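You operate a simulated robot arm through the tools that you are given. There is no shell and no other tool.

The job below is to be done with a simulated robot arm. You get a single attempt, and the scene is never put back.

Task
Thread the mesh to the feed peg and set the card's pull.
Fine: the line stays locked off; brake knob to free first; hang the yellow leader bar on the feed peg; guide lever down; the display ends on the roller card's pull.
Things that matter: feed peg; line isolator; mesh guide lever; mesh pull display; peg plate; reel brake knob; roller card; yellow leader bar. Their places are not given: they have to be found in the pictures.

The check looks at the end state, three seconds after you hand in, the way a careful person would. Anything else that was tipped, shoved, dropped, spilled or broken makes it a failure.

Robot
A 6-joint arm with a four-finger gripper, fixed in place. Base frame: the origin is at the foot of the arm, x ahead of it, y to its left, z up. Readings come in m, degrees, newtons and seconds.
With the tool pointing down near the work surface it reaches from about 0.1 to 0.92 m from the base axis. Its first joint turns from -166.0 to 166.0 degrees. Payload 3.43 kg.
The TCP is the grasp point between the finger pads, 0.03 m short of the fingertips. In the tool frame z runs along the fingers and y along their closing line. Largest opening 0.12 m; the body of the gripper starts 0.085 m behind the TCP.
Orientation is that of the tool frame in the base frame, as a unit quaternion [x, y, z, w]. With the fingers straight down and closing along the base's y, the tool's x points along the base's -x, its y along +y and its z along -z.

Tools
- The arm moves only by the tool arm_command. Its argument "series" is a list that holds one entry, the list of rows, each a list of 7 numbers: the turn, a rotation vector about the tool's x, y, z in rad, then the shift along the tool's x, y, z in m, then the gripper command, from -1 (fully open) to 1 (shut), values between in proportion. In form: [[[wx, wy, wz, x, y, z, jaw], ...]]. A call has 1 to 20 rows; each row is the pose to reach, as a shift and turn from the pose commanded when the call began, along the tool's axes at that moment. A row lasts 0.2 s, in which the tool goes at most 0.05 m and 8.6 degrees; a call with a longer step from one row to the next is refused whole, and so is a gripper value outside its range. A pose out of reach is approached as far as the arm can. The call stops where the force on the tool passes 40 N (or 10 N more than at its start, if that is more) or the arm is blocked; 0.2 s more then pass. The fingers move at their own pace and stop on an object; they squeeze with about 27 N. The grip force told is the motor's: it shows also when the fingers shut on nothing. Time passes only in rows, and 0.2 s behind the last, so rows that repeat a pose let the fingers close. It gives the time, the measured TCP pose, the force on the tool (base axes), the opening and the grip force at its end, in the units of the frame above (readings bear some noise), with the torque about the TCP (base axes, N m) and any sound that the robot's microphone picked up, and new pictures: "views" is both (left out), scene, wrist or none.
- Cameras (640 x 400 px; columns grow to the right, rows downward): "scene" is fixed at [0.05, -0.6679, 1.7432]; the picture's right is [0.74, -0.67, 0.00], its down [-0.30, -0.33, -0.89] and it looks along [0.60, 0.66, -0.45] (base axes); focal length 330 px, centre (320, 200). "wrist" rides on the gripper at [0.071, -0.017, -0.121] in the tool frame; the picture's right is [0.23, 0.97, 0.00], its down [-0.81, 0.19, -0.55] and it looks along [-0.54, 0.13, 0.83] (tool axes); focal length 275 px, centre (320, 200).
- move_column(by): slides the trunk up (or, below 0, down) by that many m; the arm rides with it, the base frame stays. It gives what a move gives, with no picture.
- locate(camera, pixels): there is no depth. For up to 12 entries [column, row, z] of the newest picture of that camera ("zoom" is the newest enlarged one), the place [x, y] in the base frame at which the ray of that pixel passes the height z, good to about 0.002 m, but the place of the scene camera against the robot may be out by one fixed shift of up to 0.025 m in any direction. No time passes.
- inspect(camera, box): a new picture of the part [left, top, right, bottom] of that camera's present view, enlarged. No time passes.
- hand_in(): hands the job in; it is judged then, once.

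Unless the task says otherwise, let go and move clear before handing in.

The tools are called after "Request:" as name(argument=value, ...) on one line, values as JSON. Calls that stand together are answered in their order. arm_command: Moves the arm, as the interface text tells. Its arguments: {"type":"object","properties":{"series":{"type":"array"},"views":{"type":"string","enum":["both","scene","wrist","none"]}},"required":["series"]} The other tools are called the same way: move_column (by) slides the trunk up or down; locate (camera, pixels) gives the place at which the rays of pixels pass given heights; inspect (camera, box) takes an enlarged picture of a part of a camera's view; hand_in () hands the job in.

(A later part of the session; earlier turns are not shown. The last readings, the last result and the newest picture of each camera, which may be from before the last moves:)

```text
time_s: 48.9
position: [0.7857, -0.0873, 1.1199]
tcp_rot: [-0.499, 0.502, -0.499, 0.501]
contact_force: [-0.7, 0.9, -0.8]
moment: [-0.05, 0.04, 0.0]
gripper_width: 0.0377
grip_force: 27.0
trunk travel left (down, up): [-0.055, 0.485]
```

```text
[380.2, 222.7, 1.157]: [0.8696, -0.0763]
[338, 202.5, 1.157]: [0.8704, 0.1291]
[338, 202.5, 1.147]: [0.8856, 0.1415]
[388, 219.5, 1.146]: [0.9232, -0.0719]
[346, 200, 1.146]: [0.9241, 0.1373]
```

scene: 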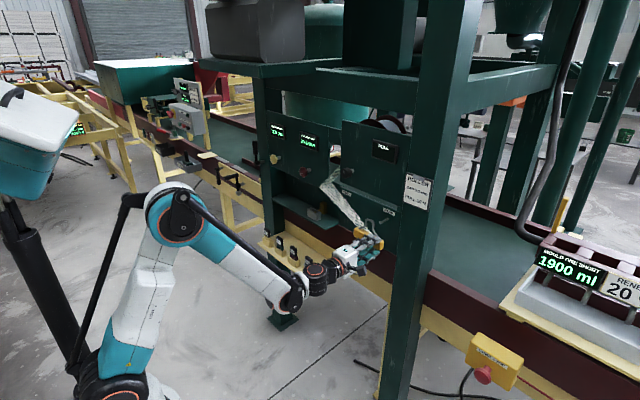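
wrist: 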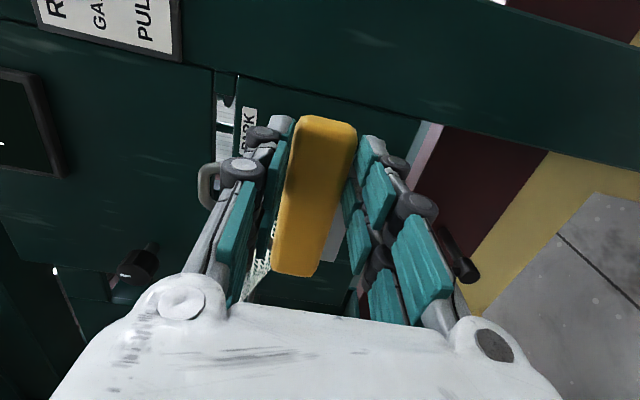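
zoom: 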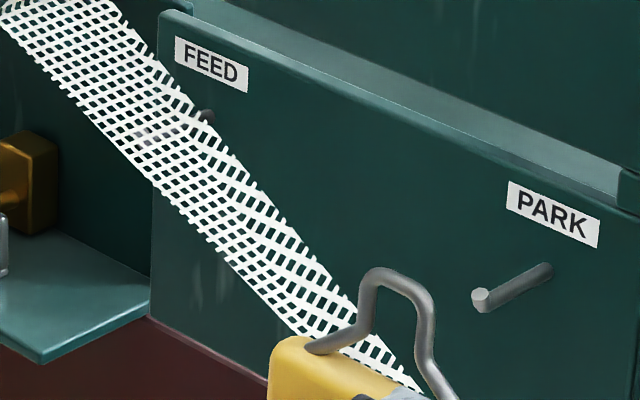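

Both pegs are at the same height and depth, FEED being 0.208 m to the left of PARK (y≈0.154). I'll carry the bar sideways by that amount, still drawn out, and check alignment.

Request:
arm_command(series=[[[0, 0, 0, -0.035, 0, -0.01, 1], [0, 0, 0, -0.07, 0, -0.01, 1], [0, 0, 0, -0.105, 0, -0.01, 1], [0, 0, 0, -0.14, 0, -0.01, 1], [0, 0, 0, -0.175, 0, -0.01, 1], [0, 0, 0, -0.208, 0, -0.01, 1], [0, 0, 0, -0.208, 0, -0.01, 1]]])

Request:
inspect(camera="scene", box=[295, 175, 395, 255])

Request:
inspect(camera="wrist", box=[160, 60, 400, 290])

```text
time_s: 50.5
position: [0.7763, 0.1216, 1.1215]
tcp_rot: [-0.499, 0.501, -0.499, 0.501]
contact_force: [-0.1, 0.2, -1.5]
moment: [-0.02, 0.04, -0.03]
gripper_width: 0.0373
grip_force: 27.1
trunk travel left (down, up): [-0.055, 0.485]
```

scene: 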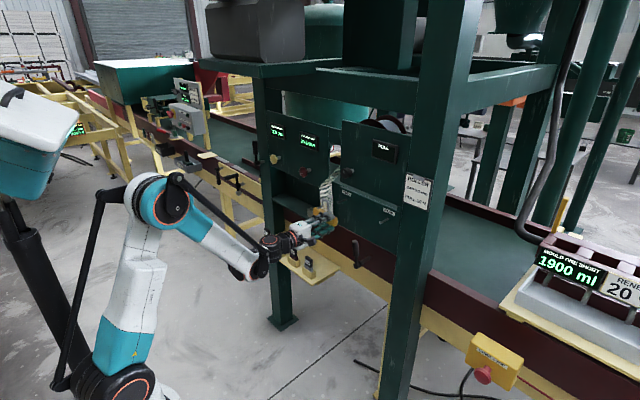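
wrist: 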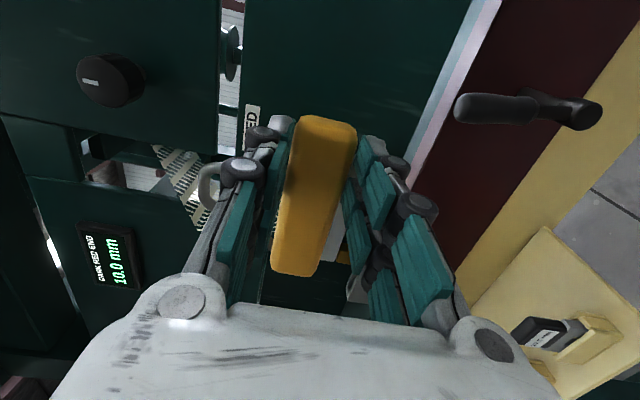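

```text
5.00 times, centred on (345, 215) of scene
```

zoom: 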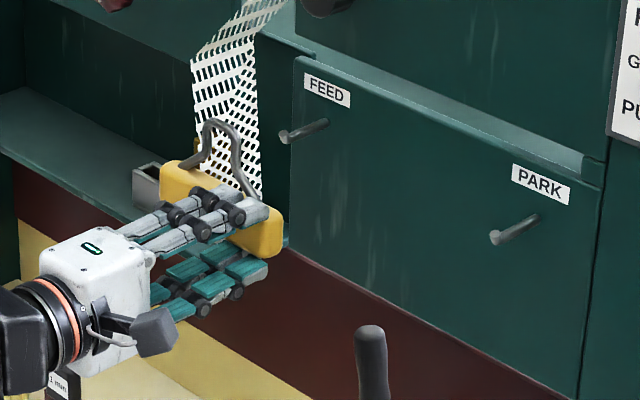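

```text
1.74 times, centred on (280, 175) of wrist
```

zoom: 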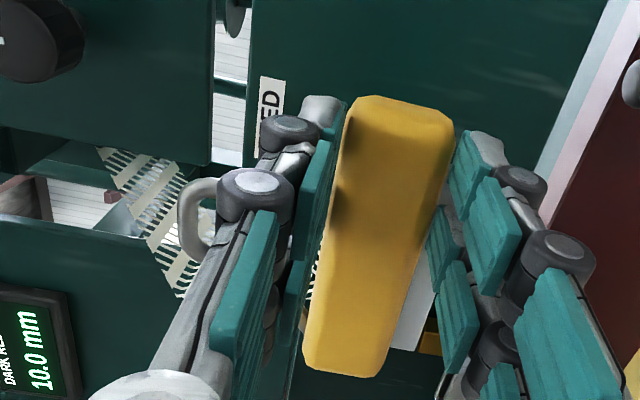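

Both bare pegs are now visible in the scene zoom – FEED tip at (338,202.4), PARK tip at (380.2,222.4) – and the bail arch at about (324.6,200). I'll compare positions.

Request:
inspect(camera="scene", box=[310, 185, 360, 225])

Request:
locate(camera="scene", pixels=[[338, 202.4, 1.157], [380.2, 222.4, 1.157], [346.4, 199.6, 1.146], [388.4, 218.6, 1.146], [324.6, 200, 1.185], [324.6, 200, 1.19]])

```text
10.00 times, centred on (335, 205) of scene
```

zoom: 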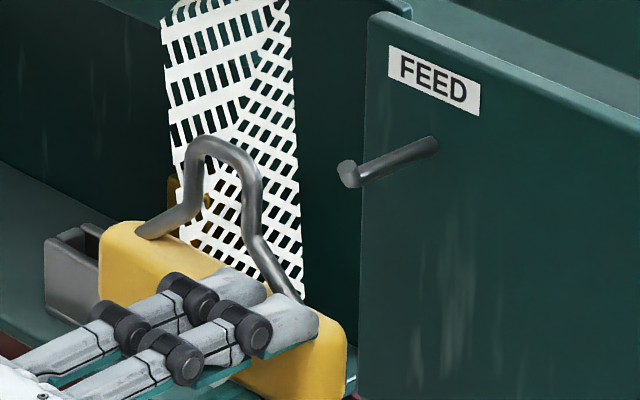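

```text
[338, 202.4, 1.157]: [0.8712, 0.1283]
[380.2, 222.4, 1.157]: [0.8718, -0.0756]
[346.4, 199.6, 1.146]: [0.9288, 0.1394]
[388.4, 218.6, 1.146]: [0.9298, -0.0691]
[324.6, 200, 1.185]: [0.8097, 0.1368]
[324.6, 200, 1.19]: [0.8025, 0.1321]
```

The bail seems about 3 mm too far left of the FEED peg line. Before moving in I'll check the clearance to the shelf and the grey box left of the plate.

Request:
inspect(camera="scene", box=[280, 180, 345, 235])

Request:
locate(camera="scene", pixels=[[320.8, 217.5, 1.035], [316, 221, 1.035], [326, 229, 1.035], [338.7, 221.2, 1.035], [338.7, 225, 1.02], [340, 187, 1.21]])

```text
7.27 times, centred on (312, 208) of scene
```

zoom: 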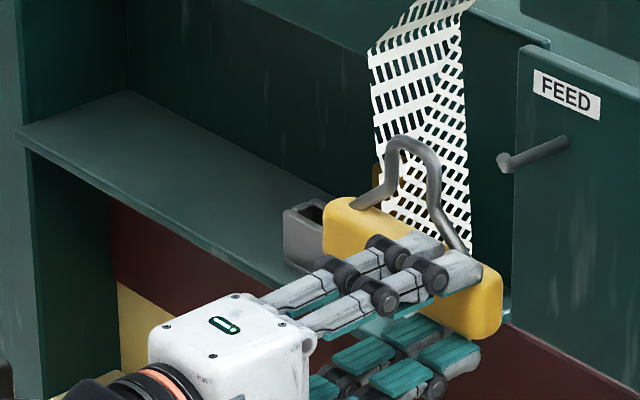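

```text
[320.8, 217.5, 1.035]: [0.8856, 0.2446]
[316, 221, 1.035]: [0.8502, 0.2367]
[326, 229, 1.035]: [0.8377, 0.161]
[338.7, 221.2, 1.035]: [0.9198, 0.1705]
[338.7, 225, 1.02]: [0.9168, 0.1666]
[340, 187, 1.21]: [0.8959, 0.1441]
```

The shelf (z≈1.035) and box (y≥0.26) leave enough room. I'll shift 3 mm right, 3 mm up, and advance until the bail is just short of the peg tip to check alignment.

Request:
arm_command(series=[[[0, 0, 0, 0.003, -0.003, 0.01, 1], [0, 0, 0, 0.003, -0.003, 0.025, 1], [0, 0, 0, 0.003, -0.003, 0.038, 1], [0, 0, 0, 0.003, -0.003, 0.038, 1]]])

Request:
inspect(camera="scene", box=[315, 185, 365, 225])

Request:
inspect(camera="wrist", box=[160, 90, 300, 230])

```text
time_s: 51.5
position: [0.8156, 0.1176, 1.1234]
tcp_rot: [-0.499, 0.501, -0.499, 0.501]
contact_force: [-0.5, 0.1, -1.1]
moment: [-0.05, 0.04, 0.01]
gripper_width: 0.0376
grip_force: 27.6
trunk travel left (down, up): [-0.055, 0.485]
```

scene: 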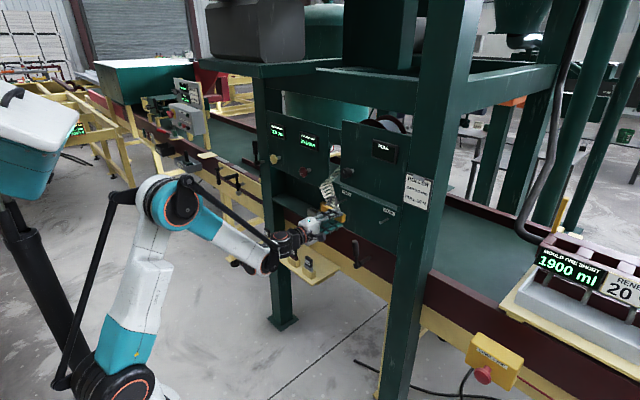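
wrist: 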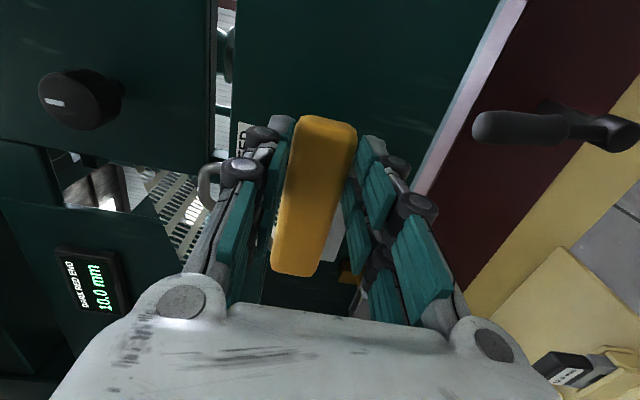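

```text
10.00 times, centred on (340, 205) of scene
```

zoom: 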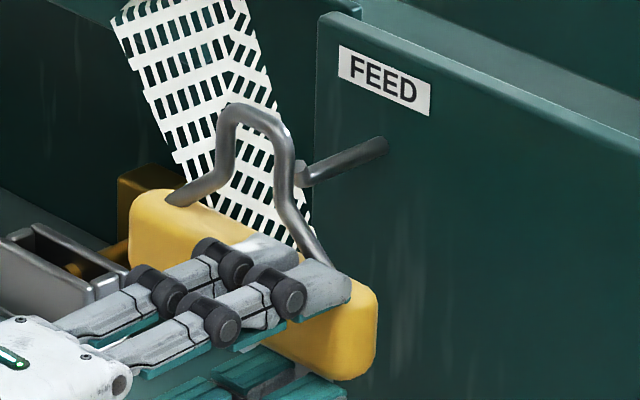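

```text
2.86 times, centred on (230, 160) of wrist
```

zoom: 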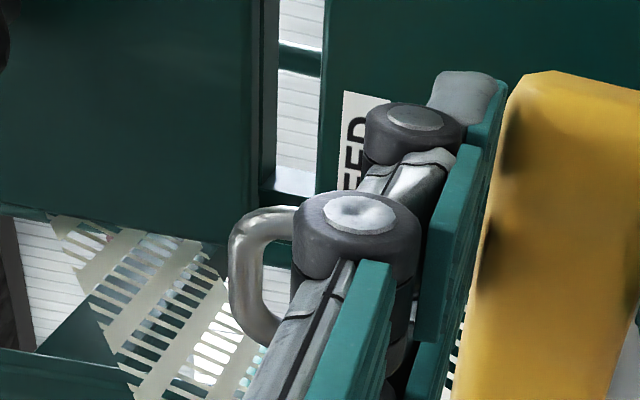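

Calibrating with the PARK lift-off, the peg axis passes within about 3 mm of the arch's middle and well below its top, so the approach is good. I'll advance 50 mm to put the bail at its hanging depth.

Request:
arm_command(series=[[[0, 0, 0, -0.002, 0, 0.01, 1], [0, 0, 0, -0.002, 0, 0.02, 1], [0, 0, 0, -0.002, 0, 0.03, 1], [0, 0, 0, -0.002, 0, 0.04, 1], [0, 0, 0, -0.002, 0, 0.05, 1], [0, 0, 0, -0.002, 0, 0.05, 1]]])

Request:
inspect(camera="scene", box=[315, 185, 365, 225])

Request:
inspect(camera="wrist", box=[160, 90, 300, 230])

```text
time_s: 52.9
position: [0.8664, 0.1197, 1.1247]
tcp_rot: [-0.499, 0.501, -0.499, 0.501]
contact_force: [-0.2, -1.0, -1.4]
moment: [-0.03, 0.04, 0.01]
gripper_width: 0.0377
grip_force: 26.9
trunk travel left (down, up): [-0.055, 0.485]
```

scene: 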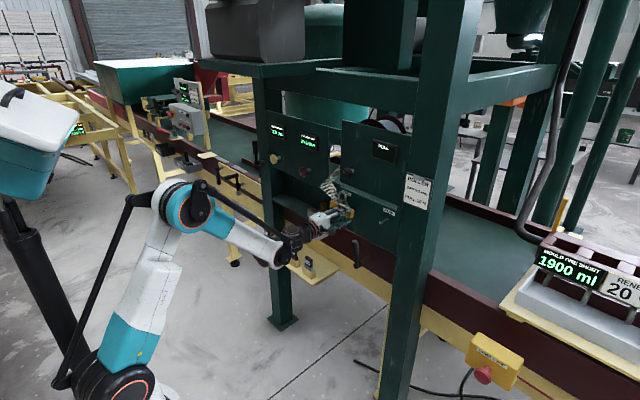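
wrist: 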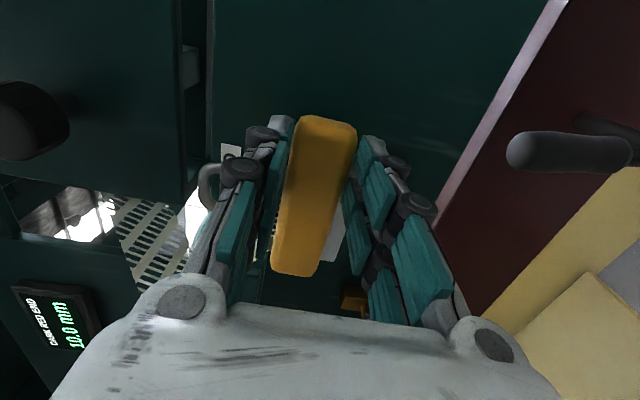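

```text
10.00 times, centred on (340, 205) of scene
```

zoom: 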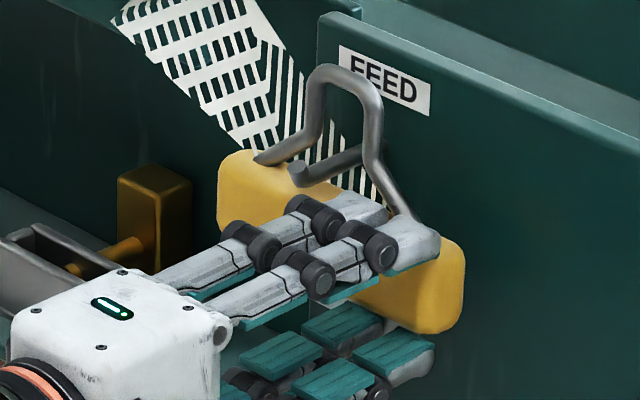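

```text
2.86 times, centred on (230, 160) of wrist
```

zoom: 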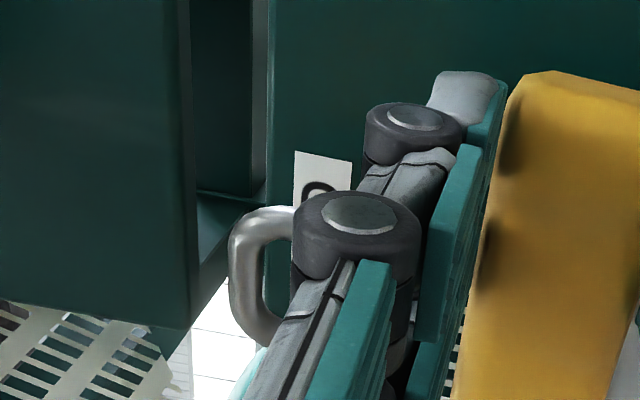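

The peg passes cleanly through the arch with no contact force. I'll lower about 26 mm so that the arch settles on the peg behind its upturned tip.

Request:
arm_command(series=[[[0, 0, 0, 0, 0.006, 0, 1], [0, 0, 0, 0, 0.012, 0, 1], [0, 0, 0, 0, 0.018, 0, 1], [0, 0, 0, 0, 0.023, 0, 1], [0, 0, 0, 0, 0.026, 0, 1], [0, 0, 0, 0, 0.026, 0, 1]]])

Request:
inspect(camera="scene", box=[315, 185, 365, 225])

```text
time_s: 54.2
position: [0.8656, 0.1193, 1.0968]
tcp_rot: [-0.499, 0.501, -0.5, 0.5]
contact_force: [0.2, 0.3, -1.3]
moment: [0.0, 0.03, 0.03]
gripper_width: 0.0375
grip_force: 27.1
trunk travel left (down, up): [-0.055, 0.485]
```

scene: 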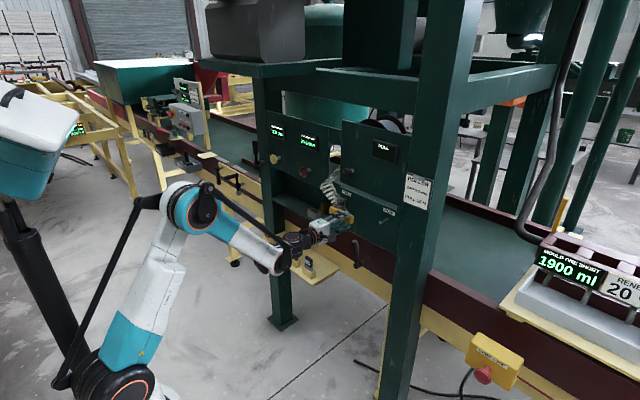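
wrist: 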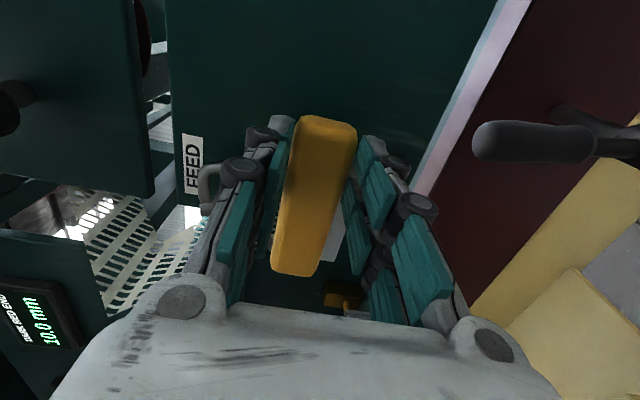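

```text
10.00 times, centred on (340, 205) of scene
```

zoom: 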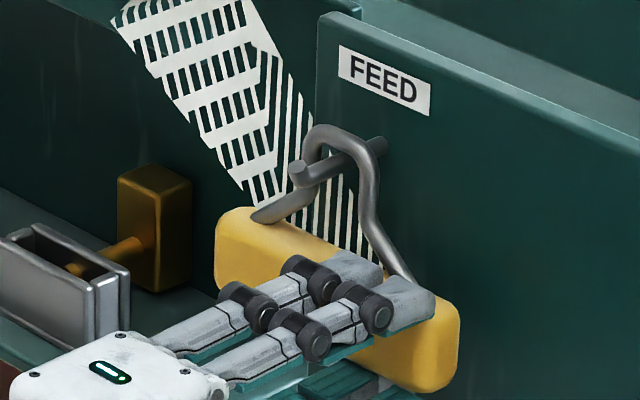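

The arch is just about at the peg (row ~150) but the bar's weight is still on the gripper. I'll lower a few mm more until the force changes.

Request:
arm_command(series=[[[0, 0, 0, 0, 0.001, 0, 1], [0, 0, 0, 0, 0.002, 0, 1], [0, 0, 0, 0, 0.003, 0, 1], [0, 0, 0, 0, 0.003, 0, 1]]], views="none")

Request:
inspect(camera="scene", box=[315, 185, 365, 225])

```text
time_s: 55.2
position: [0.8642, 0.1175, 1.0945]
tcp_rot: [-0.499, 0.501, -0.499, 0.501]
contact_force: [0.2, 0.2, -1.3]
moment: [-0.04, -0.01, -0.01]
gripper_width: 0.0375
grip_force: 26.6
trunk travel left (down, up): [-0.055, 0.485]
```

```text
10.00 times, centred on (340, 205) of scene
```

zoom: 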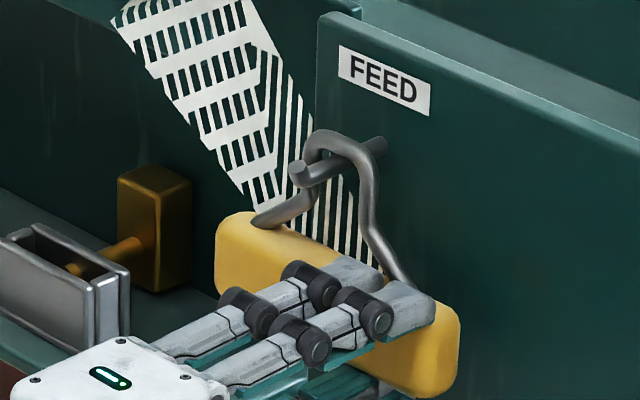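

Still no contact with the peg; another 3 mm down in 1 mm steps.

Request:
arm_command(series=[[[0, 0, 0, 0, 0.001, 0, 1], [0, 0, 0, 0, 0.002, 0, 1], [0, 0, 0, 0, 0.003, 0, 1], [0, 0, 0, 0, 0.003, 0, 1]]], views="none")

Request:
inspect(camera="scene", box=[315, 185, 365, 225])

```text
time_s: 56.2
position: [0.8649, 0.1193, 1.0931]
tcp_rot: [-0.499, 0.501, -0.499, 0.501]
contact_force: [4.4, 0.8, 11.9]
moment: [0.41, -0.07, -0.2]
gripper_width: 0.0377
grip_force: 27.1
trunk travel left (down, up): [-0.055, 0.485]
```

```text
10.00 times, centred on (340, 205) of scene
```

zoom: 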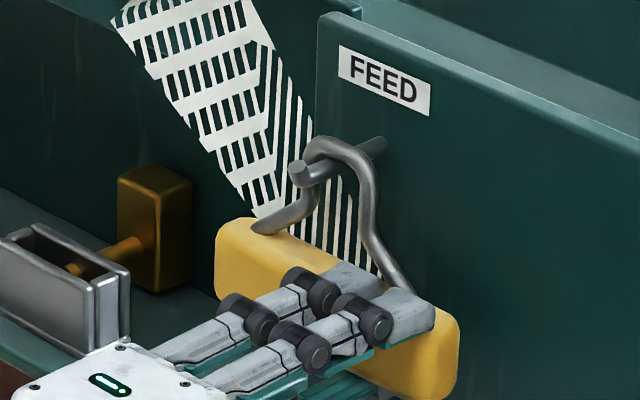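

Contact: +11.9 N, the peg now bears the bail. I'll ease up 1.5 mm, open slowly and then back straight out.

Request:
arm_command(series=[[[0, 0, 0, 0, -0.0015, 0, 1], [0, 0, 0, 0, -0.0015, 0, 0.36], [0, 0, 0, 0, -0.0015, 0, 0.25], [0, 0, 0, 0, -0.0015, 0, 0.15], [0, 0, 0, 0, -0.0015, 0, 0.15]]])

Request:
inspect(camera="scene", box=[315, 185, 365, 225])

Request:
inspect(camera="wrist", box=[200, 90, 440, 280])

```text
time_s: 57.5
position: [0.8651, 0.1183, 1.0938]
tcp_rot: [-0.499, 0.501, -0.499, 0.501]
contact_force: [0.1, -0.3, 0.0]
moment: [-0.01, -0.03, 0.01]
gripper_width: 0.0508
grip_force: 0.1
trunk travel left (down, up): [-0.055, 0.485]
```

scene: 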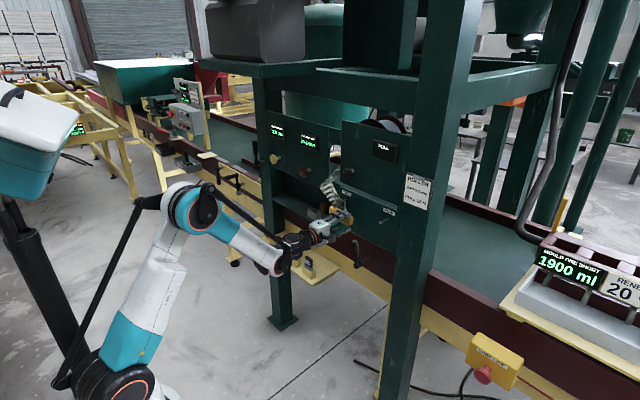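
wrist: 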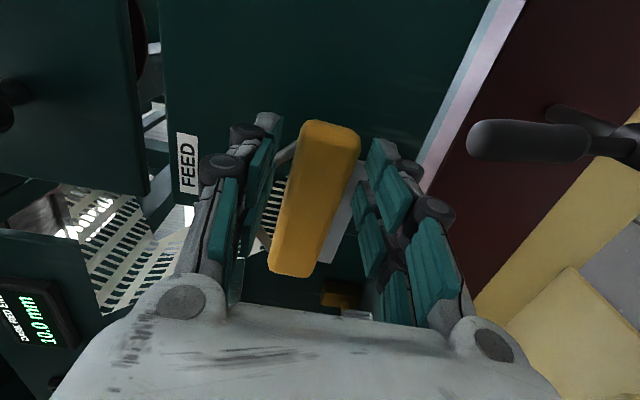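

```text
10.00 times, centred on (340, 205) of scene
```

zoom: 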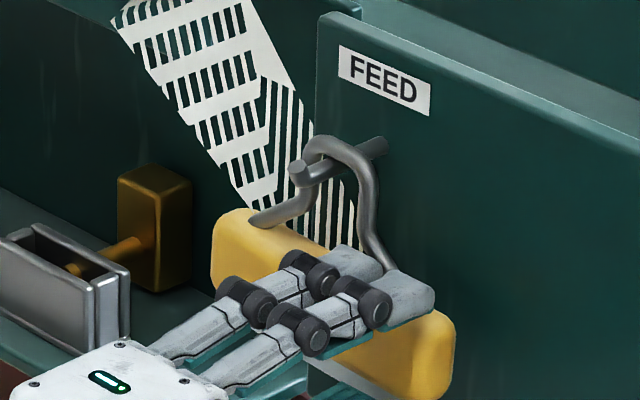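

```text
2.11 times, centred on (320, 185) of wrist
```

zoom: 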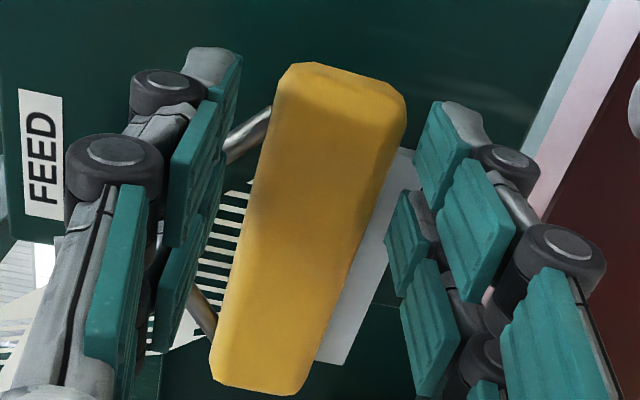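

The bar hangs on the FEED peg, free of the fingers on both sides. I'll back straight out 0.11 m.

Request:
arm_command(series=[[[0, 0, 0, 0, 0, -0.012, 0.15], [0, 0, 0, 0, 0, -0.025, 0.15], [0, 0, 0, 0, 0, -0.05, 0.15], [0, 0, 0, 0, 0, -0.08, 0.15], [0, 0, 0, 0, 0, -0.12, 0.15], [0, 0, 0, 0, 0, -0.12, 0.15]]])

Request:
inspect(camera="scene", box=[315, 130, 415, 260])

Request:
inspect(camera="scene", box=[315, 185, 365, 225])

```text
time_s: 58.9
position: [0.7444, 0.1198, 1.0935]
tcp_rot: [-0.499, 0.501, -0.499, 0.501]
contact_force: [0.1, 1.5, 0.4]
moment: [0.0, 0.06, -0.01]
gripper_width: 0.051
grip_force: 0.0
trunk travel left (down, up): [-0.055, 0.485]
```

scene: 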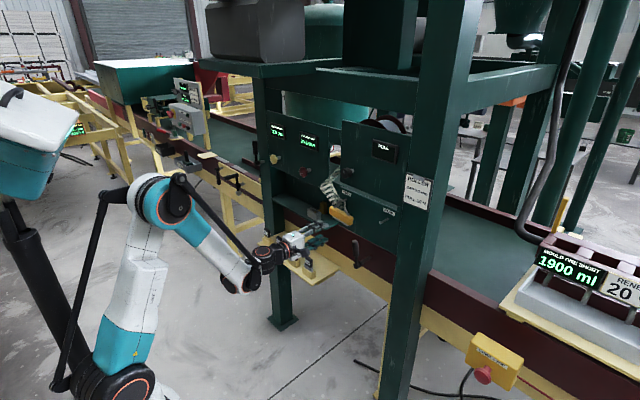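
wrist: 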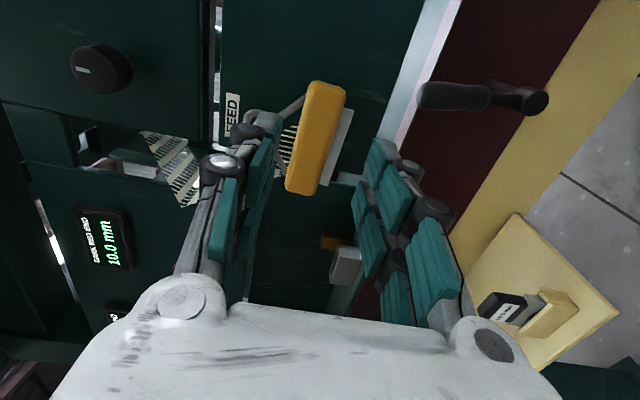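

```text
3.08 times, centred on (365, 195) of scene
```

zoom: 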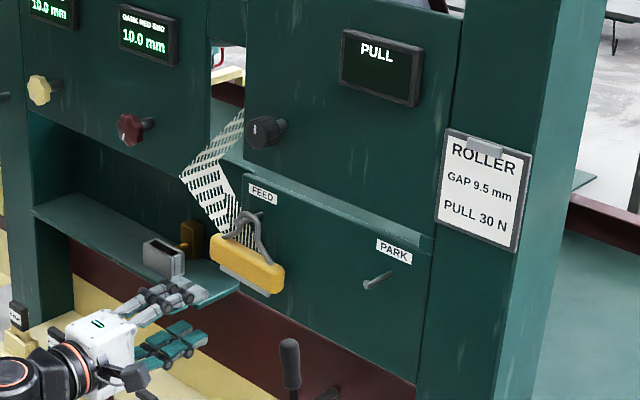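

```text
10.00 times, centred on (340, 205) of scene
```

zoom: 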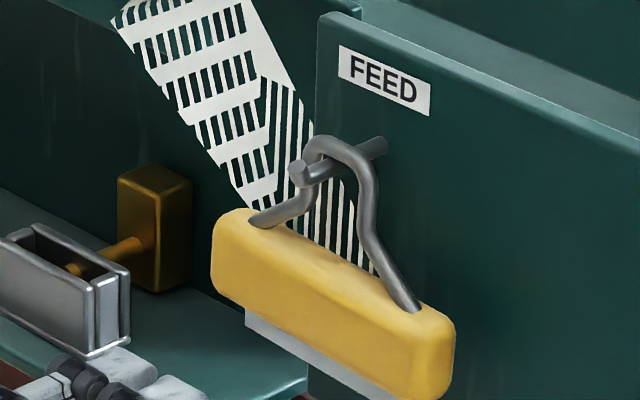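

The bar hangs properly on FEED; the PULL display is still blank with the guide lever up. Next is the lever: I'll enlarge it in the wrist and scene views and take rays.

Request:
inspect(camera="wrist", box=[400, 50, 570, 150])

Request:
inspect(camera="scene", box=[335, 220, 395, 280])

Request:
locate(camera="wrist", pixels=[[421, 96, 1.0], [421, 96, 0.98], [455, 97, 0.96], [455, 97, 0.94], [530, 100, 0.9], [530, 100, 0.88], [545, 103, 0.9], [545, 103, 0.88]])

```text
3.76 times, centred on (485, 100) of wrist
```

zoom: 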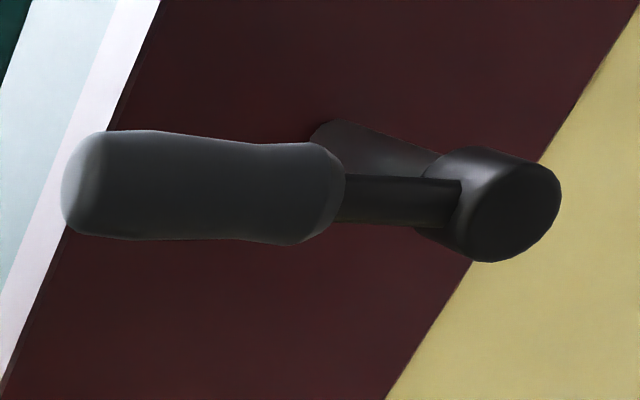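

```text
6.67 times, centred on (365, 250) of scene
```

zoom: 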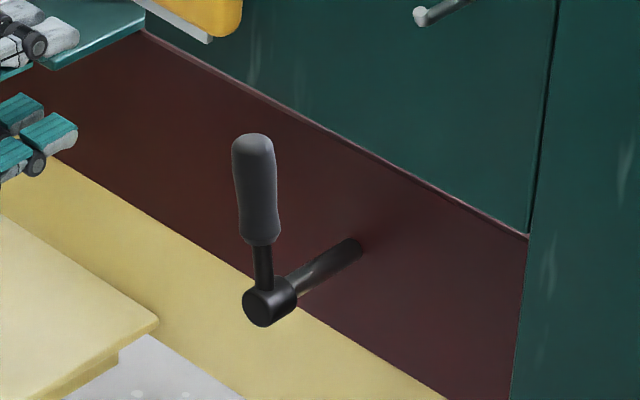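

```text
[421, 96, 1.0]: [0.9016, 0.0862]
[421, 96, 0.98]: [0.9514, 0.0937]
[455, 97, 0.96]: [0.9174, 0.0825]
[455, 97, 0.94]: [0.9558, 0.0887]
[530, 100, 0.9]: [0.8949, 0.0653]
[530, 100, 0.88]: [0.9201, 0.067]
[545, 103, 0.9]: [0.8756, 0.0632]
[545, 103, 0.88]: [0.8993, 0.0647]
```

The lever handle's top is near (0.914, 0.088, 0.997), hub near (0.909, 0.066, 0.877), so it leans about 10° to the left. I'll back up, roll to −180° and come level with the handle for a close view.

Request:
arm_command(series=[[[0, 0, -0.13, 0.003, 0.005, -0.03, -0.1], [0, 0, -0.26, 0.006, 0.015, -0.045, -0.1], [0, 0, -0.39, 0.009, 0.03, -0.045, -0.1], [0, 0, -0.52, 0.012, 0.045, -0.045, -0.1], [0, 0, -0.65, 0.015, 0.06, -0.045, -0.1], [0, 0, -0.78, 0.018, 0.075, -0.045, -0.1], [0, 0, -0.91, 0.021, 0.09, -0.045, -0.1], [0, 0, -1.04, 0.024, 0.105, -0.045, -0.1], [0, 0, -1.17, 0.027, 0.115, -0.045, -0.1], [0, 0, -1.3, 0.03, 0.12, -0.045, -0.1], [0, 0, -1.43, 0.034, 0.125, -0.045, -0.1], [0, 0, -1.5708, 0.034, 0.1285, -0.045, -0.1]]])

```text
time_s: 61.5
position: [0.7303, 0.0928, 1.0026]
tcp_rot: [0.707, -0.001, 0.707, 0.0]
contact_force: [0.5, -0.3, 0.5]
moment: [-0.04, 0.0, 0.02]
gripper_width: 0.0661
grip_force: 0.1
out of reach, approached as far as the arm can: row 6, 7, 8, 9, 10, 11, 12
trunk travel left (down, up): [-0.055, 0.485]
```

scene: 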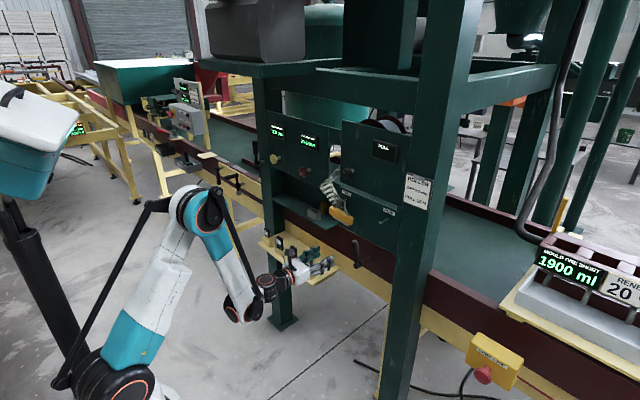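
wrist: 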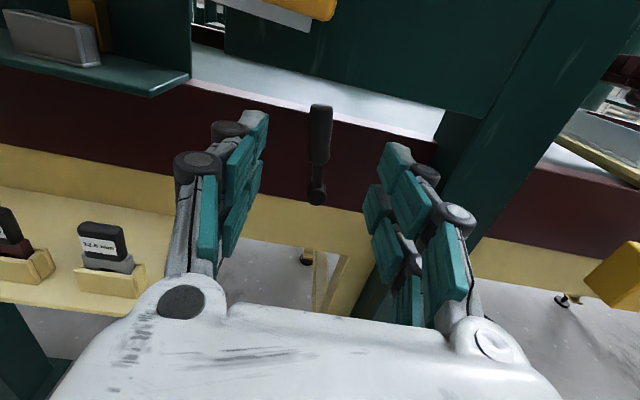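

The lever (320,150) is straight ahead between the fingers; the arm is again at its fold limit, so I'll lower the trunk 0.04 m.

Request:
move_column(by=-0.04)

Request:
arm_command(series=[[[0, 0, 0, 0, 0, 0.02, -0.1], [0, 0, 0, 0, 0, 0.05, -0.1], [0, 0, 0, 0, 0, 0.05, -0.1]]])

Request:
inspect(camera="wrist", box=[250, 50, 400, 230])

```text
time_s: 62.3
position: [0.7314, 0.093, 0.9642]
tcp_rot: [0.708, 0.0, 0.707, -0.002]
contact_force: [0.0, -0.3, 1.0]
moment: [0.0, 0.0, -0.01]
gripper_width: 0.0659
grip_force: 0.0
trunk travel left (down, up): [-0.015, 0.525]
```

```text
time_s: 63.1
position: [0.7818, 0.093, 0.962]
tcp_rot: [0.708, -0.002, 0.706, -0.001]
contact_force: [0.5, 0.3, -0.7]
moment: [-0.02, 0.01, -0.01]
gripper_width: 0.066
grip_force: 0.0
trunk travel left (down, up): [-0.015, 0.525]
```

scene: 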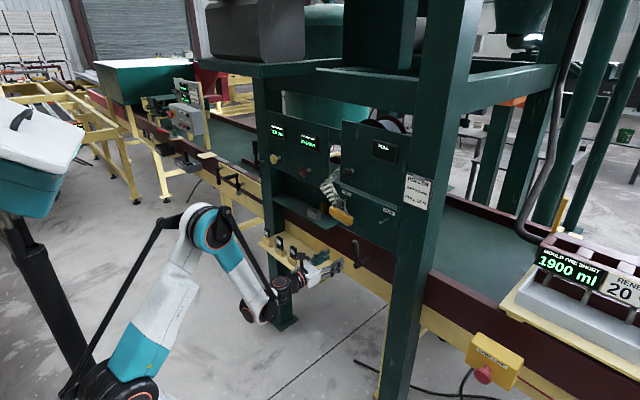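
wrist: 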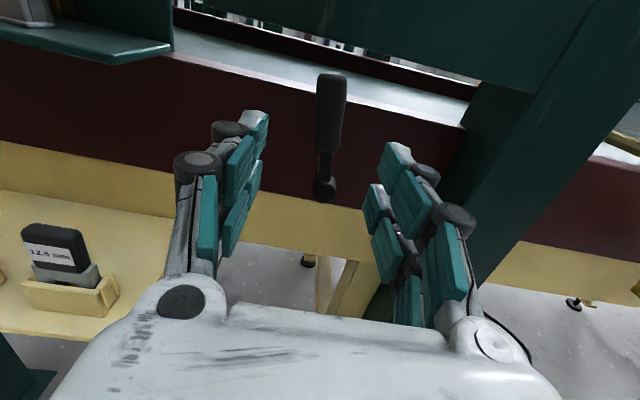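

```text
2.22 times, centred on (325, 140) of wrist
```

zoom: 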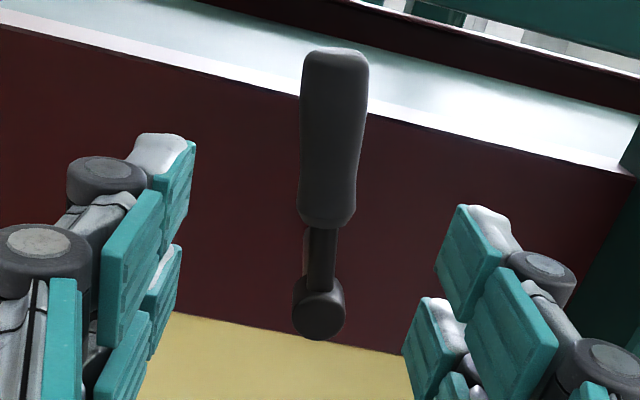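

Seen head-on, the lever leans ~11° left of vertical with its grip centred near y=0.082 at this height. I'll align roll and y to it, then advance to straddle it.

Request:
arm_command(series=[[[0, 0, -0.1, 0, 0.006, 0.0, -0.1], [0, 0, -0.19, 0, 0.011, 0.02, -0.1], [0, 0, -0.19, 0, 0.011, 0.05, -0.1], [0, 0, -0.19, 0, 0.011, 0.08, -0.1], [0, 0, -0.19, 0, 0.011, 0.08, -0.1]]])

Request:
inspect(camera="wrist", box=[220, 50, 420, 250])

```text
time_s: 64.3
position: [0.8608, 0.08, 0.9615]
tcp_rot: [0.705, 0.066, 0.703, 0.067]
contact_force: [-0.3, 0.1, 0.7]
moment: [0.0, -0.02, 0.03]
gripper_width: 0.066
grip_force: 0.1
trunk travel left (down, up): [-0.015, 0.525]
```

scene: 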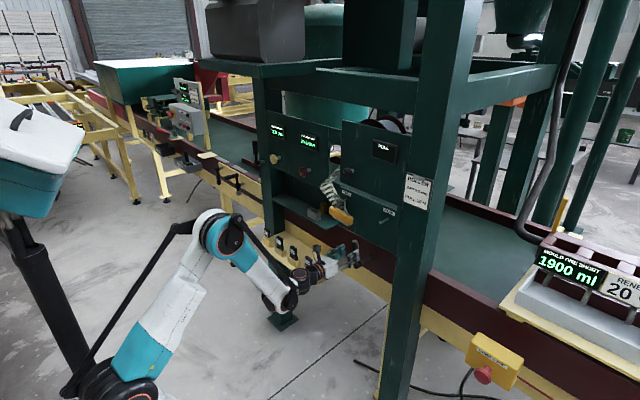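
wrist: 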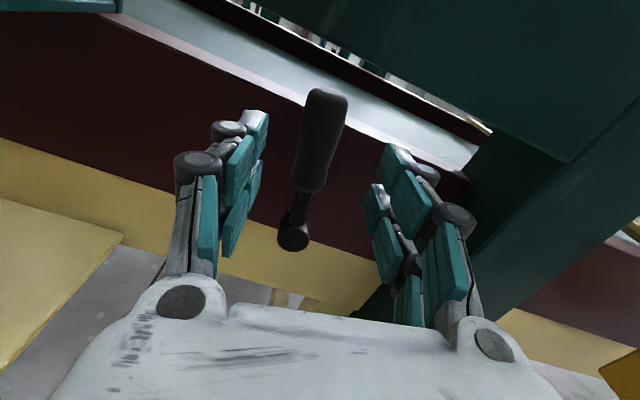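

```text
2.00 times, centred on (320, 150) of wrist
```

zoom: 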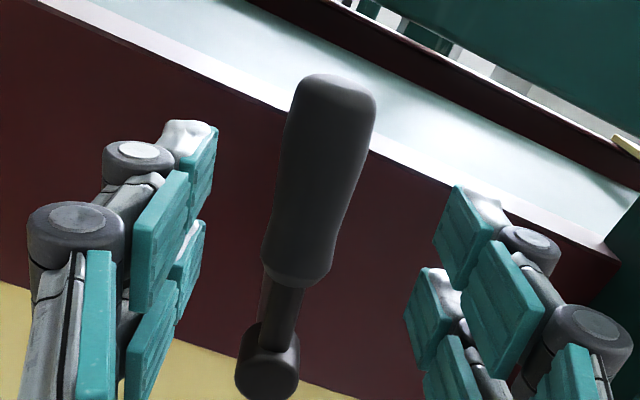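

The handle is now aligned with the tool and centred between the fingers. I'll advance to x≈0.903 and close on the grip.

Request:
arm_command(series=[[[0, 0, 0, 0, -0.002, 0.015, -0.1], [0, 0, 0, 0, -0.002, 0.03, -0.1], [0, 0, 0, 0, -0.002, 0.042, -0.1], [0, 0, 0, 0, -0.002, 0.042, 0.3], [0, 0, 0, 0, -0.002, 0.042, 1], [0, 0, 0, 0, -0.002, 0.042, 1], [0, 0, 0, 0, -0.002, 0.042, 1]]])

Request:
inspect(camera="wrist", box=[220, 50, 420, 250])

```text
time_s: 65.9
position: [0.9035, 0.0842, 0.9619]
tcp_rot: [0.705, 0.064, 0.703, 0.066]
contact_force: [1.3, -1.2, 1.0]
moment: [1.45, 0.0, 0.16]
gripper_width: 0.0241
grip_force: 44.6
trunk travel left (down, up): [-0.015, 0.525]
```

scene: 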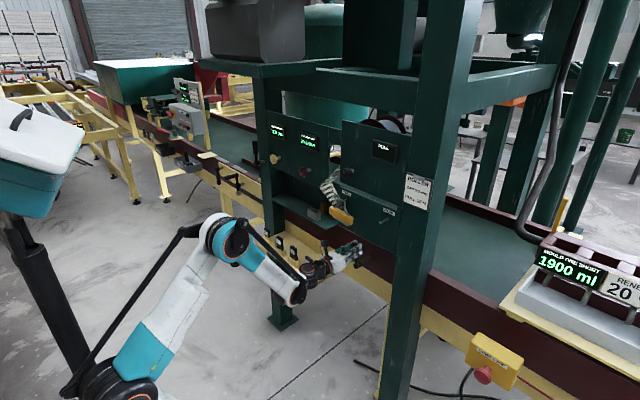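
wrist: 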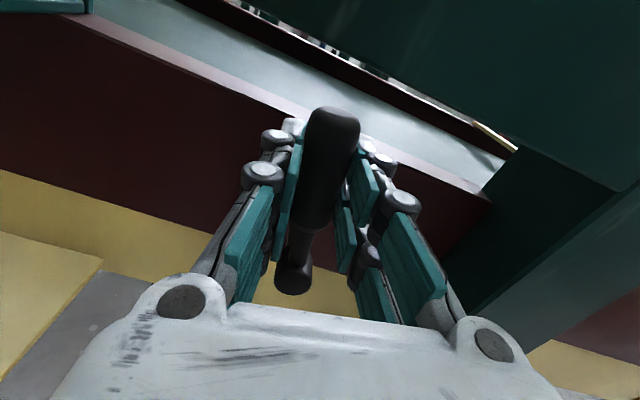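

```text
2.00 times, centred on (320, 150) of wrist
```

zoom: 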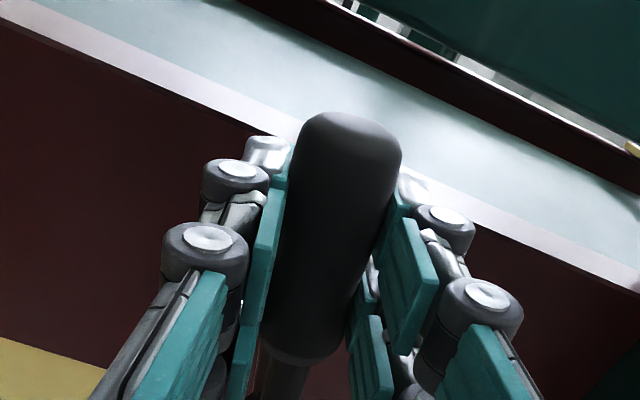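

Grip on the handle is firm (24 mm). I'll test turning it to the right (clockwise) by a small arc of 0.1 rad about the hub and watch the force.

Request:
arm_command(series=[[[0, 0, 0.03, 0, 0.0026, 0, 1], [0, 0, 0.06, -0.0002, 0.0052, 0, 1], [0, 0, 0.1, -0.0004, 0.0087, 0, 1], [0, 0, 0.1, -0.0004, 0.0087, 0, 1]]], views="wrist")

```text
time_s: 66.9
position: [0.9021, 0.0755, 0.9618]
tcp_rot: [0.707, 0.03, 0.706, 0.029]
contact_force: [0.6, 4.1, -1.7]
moment: [0.05, 0.03, 0.3]
gripper_width: 0.0238
grip_force: 45.0
trunk travel left (down, up): [-0.015, 0.525]
```

wrist: 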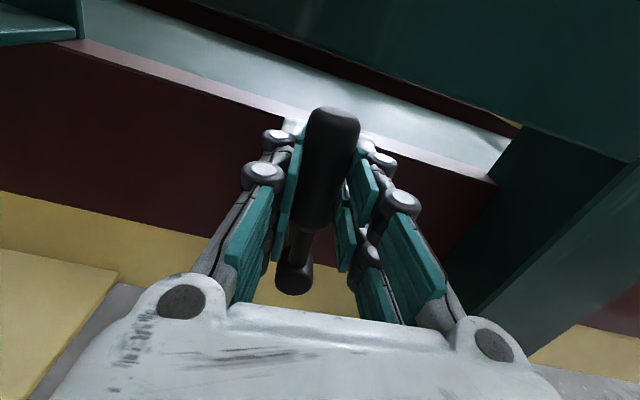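

The lever moves right with only ~4 N. I'll continue clockwise along the arc to about 50° more.

Request:
arm_command(series=[[[0, 0, 0.1, -0.0004, 0.0087, 0, 1], [0, 0, 0.2, -0.0017, 0.0173, 0, 1], [0, 0, 0.3, -0.0039, 0.0257, 0, 1], [0, 0, 0.4, -0.0069, 0.0339, 0, 1], [0, 0, 0.5, -0.0107, 0.0417, 0, 1], [0, 0, 0.6, -0.0152, 0.0491, 0, 1]]])

```text
time_s: 68.3
position: [0.9033, 0.0303, 0.9525]
tcp_rot: [0.685, -0.178, 0.683, -0.182]
contact_force: [-6.9, 31.3, 3.7]
moment: [2.05, 0.2, 0.96]
gripper_width: 0.0242
grip_force: 45.3
trunk travel left (down, up): [-0.015, 0.525]
```

scene: 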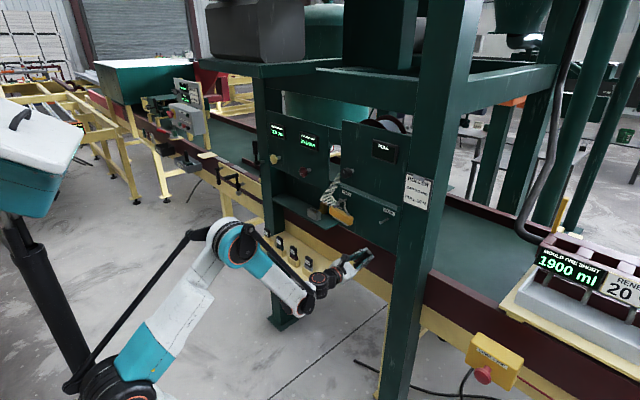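
wrist: 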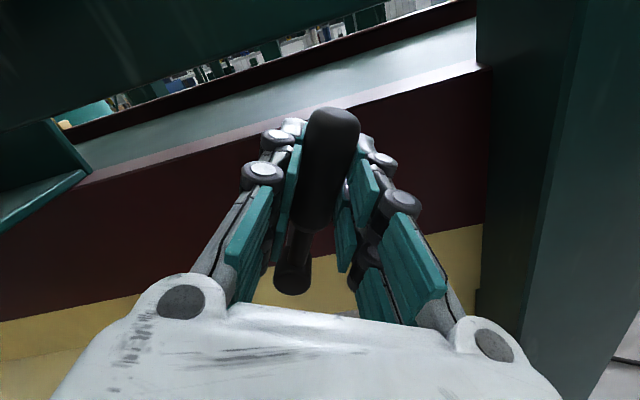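

Resistance has risen to ~31 N at about 28° right of vertical. I'll look closely at the lever and display before deciding.

Request:
inspect(camera="scene", box=[310, 220, 410, 300])

Request:
inspect(camera="scene", box=[320, 130, 420, 220])

Request:
inspect(camera="wrist", box=[220, 90, 420, 310])

```text
5.00 times, centred on (360, 260) of scene
```

zoom: 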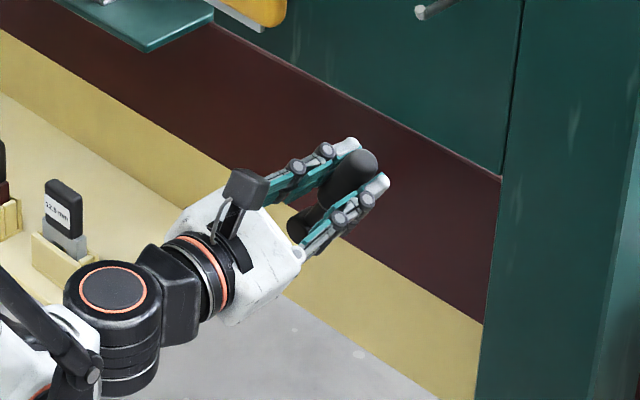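

```text
4.44 times, centred on (370, 175) of scene
```

zoom: 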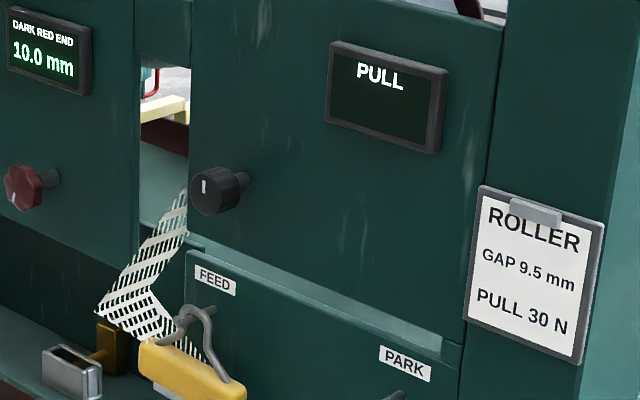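

```text
1.82 times, centred on (320, 200) of wrist
```

zoom: 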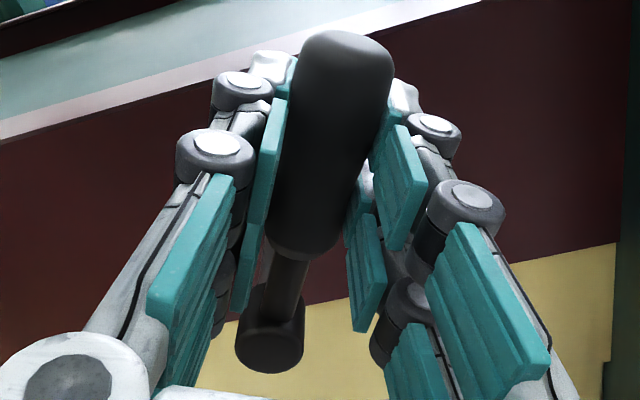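

The lever is still following; the force came from my arc radius being too large (kinematics give hub at (0.068, 0.884), radius 0.078). I'll correct the arc and continue clockwise.

Request:
arm_command(series=[[[0, 0, 0.1, -0.0014, 0.0029, 0, 1], [0, 0, 0.2, -0.0026, 0.0106, 0, 1], [0, 0, 0.3, -0.0045, 0.0182, 0, 1], [0, 0, 0.4, -0.0072, 0.0255, 0, 1], [0, 0, 0.5, -0.0105, 0.0325, 0, 1], [0, 0, 0.6, -0.0146, 0.0391, 0, 1]]])

```text
time_s: 69.7
position: [0.903, 0.0025, 0.924]
tcp_rot: [0.601, -0.372, 0.601, -0.373]
contact_force: [11.9, 24.0, 29.2]
moment: [-2.67, -0.26, 0.63]
gripper_width: 0.0259
grip_force: 44.9
trunk travel left (down, up): [-0.015, 0.525]
```

scene: 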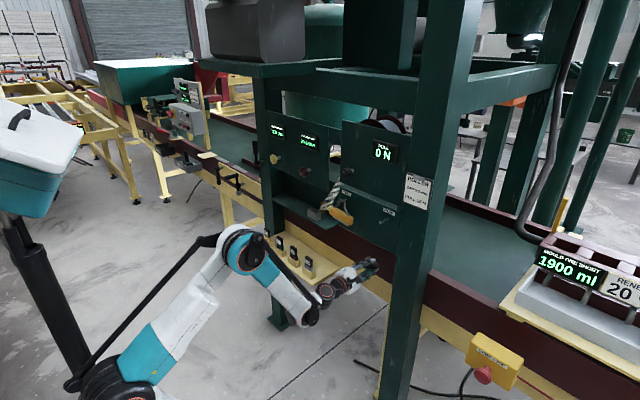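
wrist: 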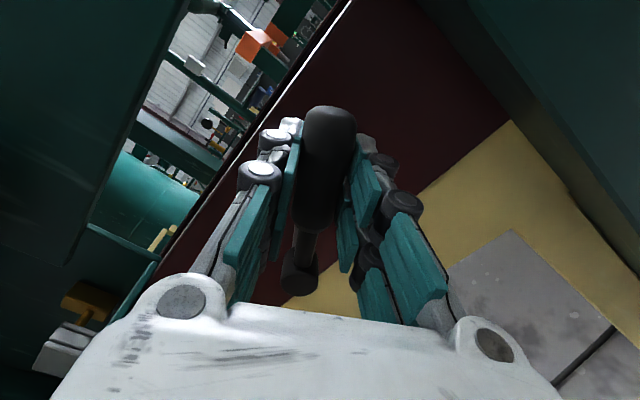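

The PULL display lit up with "0 N" and the lever is now firmly against a stop (≈37 N tangential). I'll open the fingers and back out.

Request:
arm_command(series=[[[0, 0, 0, 0, -0.003, 0, 0.3], [0, 0, 0, 0, -0.003, 0, 0.1], [0, 0, 0, 0, -0.003, 0, 0.1], [0, 0, 0, 0, -0.003, -0.03, 0.1], [0, 0, 0, 0, -0.003, -0.07, 0.1], [0, 0, 0, 0, -0.003, -0.11, 0.1], [0, 0, 0, 0, -0.003, -0.11, 0.1]]])

Request:
inspect(camera="scene", box=[310, 220, 410, 300])

Request:
inspect(camera="scene", box=[320, 130, 420, 220])

```text
time_s: 71.3
position: [0.7909, -0.0017, 0.9247]
tcp_rot: [0.6, -0.375, 0.6, -0.373]
contact_force: [-1.2, -0.2, 0.1]
moment: [0.01, 0.0, 0.02]
gripper_width: 0.0538
grip_force: 0.1
trunk travel left (down, up): [-0.015, 0.525]
```

scene: 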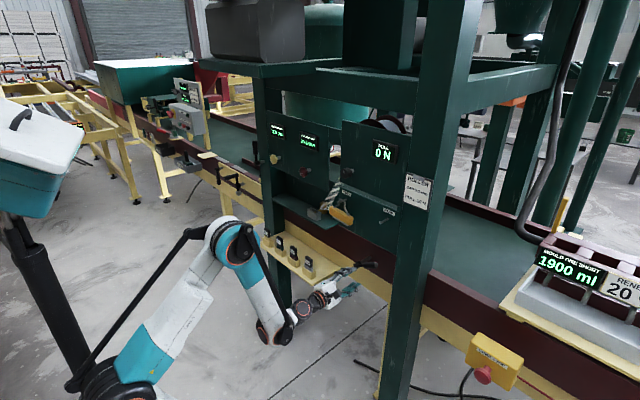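
wrist: 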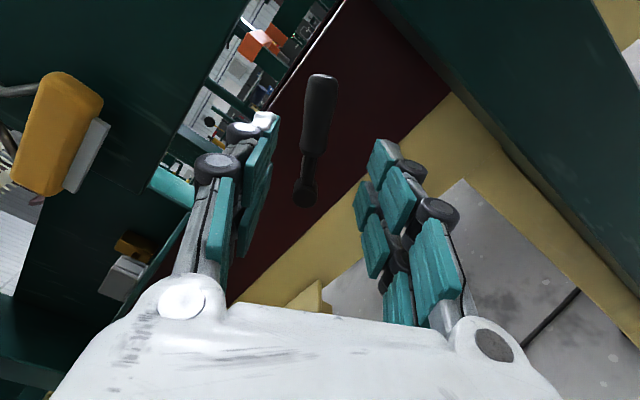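

```text
5.00 times, centred on (360, 260) of scene
```

zoom: 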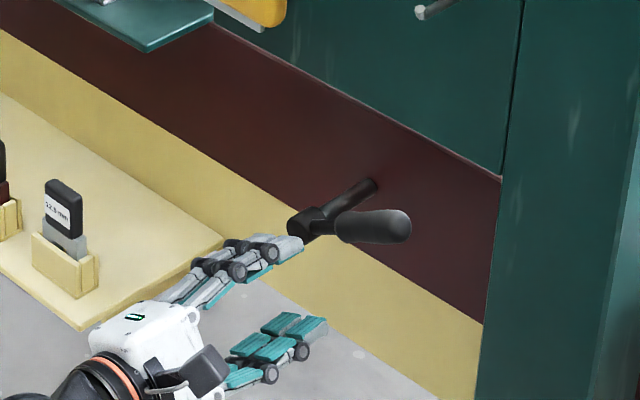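

```text
4.44 times, centred on (370, 175) of scene
```

zoom: 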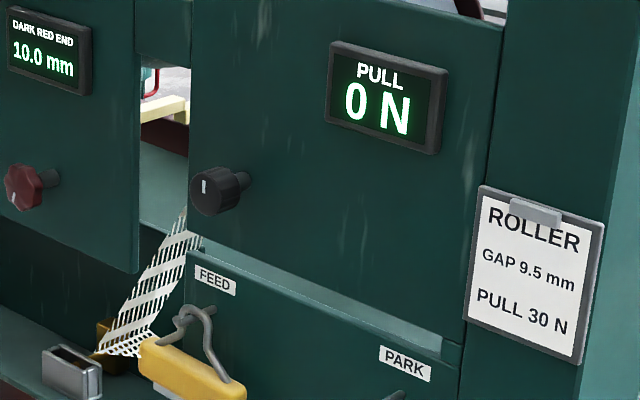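

The lever rests at its stop pointing right-down and the display shows "0 N". Now back to the knob: I'll retract and raise the trunk a bit, then move to face the knob.

Request:
arm_command(series=[[[0, 0, 0, 0, 0, -0.03, 0], [0, 0, 0, 0, 0, -0.05, 0]]], views="none")

Request:
move_column(by=0.1)

```text
time_s: 71.9
position: [0.764, -0.0014, 0.9379]
tcp_rot: [0.601, -0.374, 0.6, -0.373]
contact_force: [0.9, -0.3, -0.1]
moment: [-0.05, 0.0, -0.03]
gripper_width: 0.0599
grip_force: 0.0
out of reach, approached as far as the arm can: row 1, 2
trunk travel left (down, up): [-0.015, 0.525]
```

```text
time_s: 73.2
position: [0.7657, -0.0012, 1.0378]
tcp_rot: [0.601, -0.374, 0.6, -0.372]
contact_force: [0.6, -0.1, 0.4]
moment: [-0.01, 0.02, 0.02]
gripper_width: 0.0597
grip_force: 0.1
trunk travel left (down, up): [-0.115, 0.425]
```

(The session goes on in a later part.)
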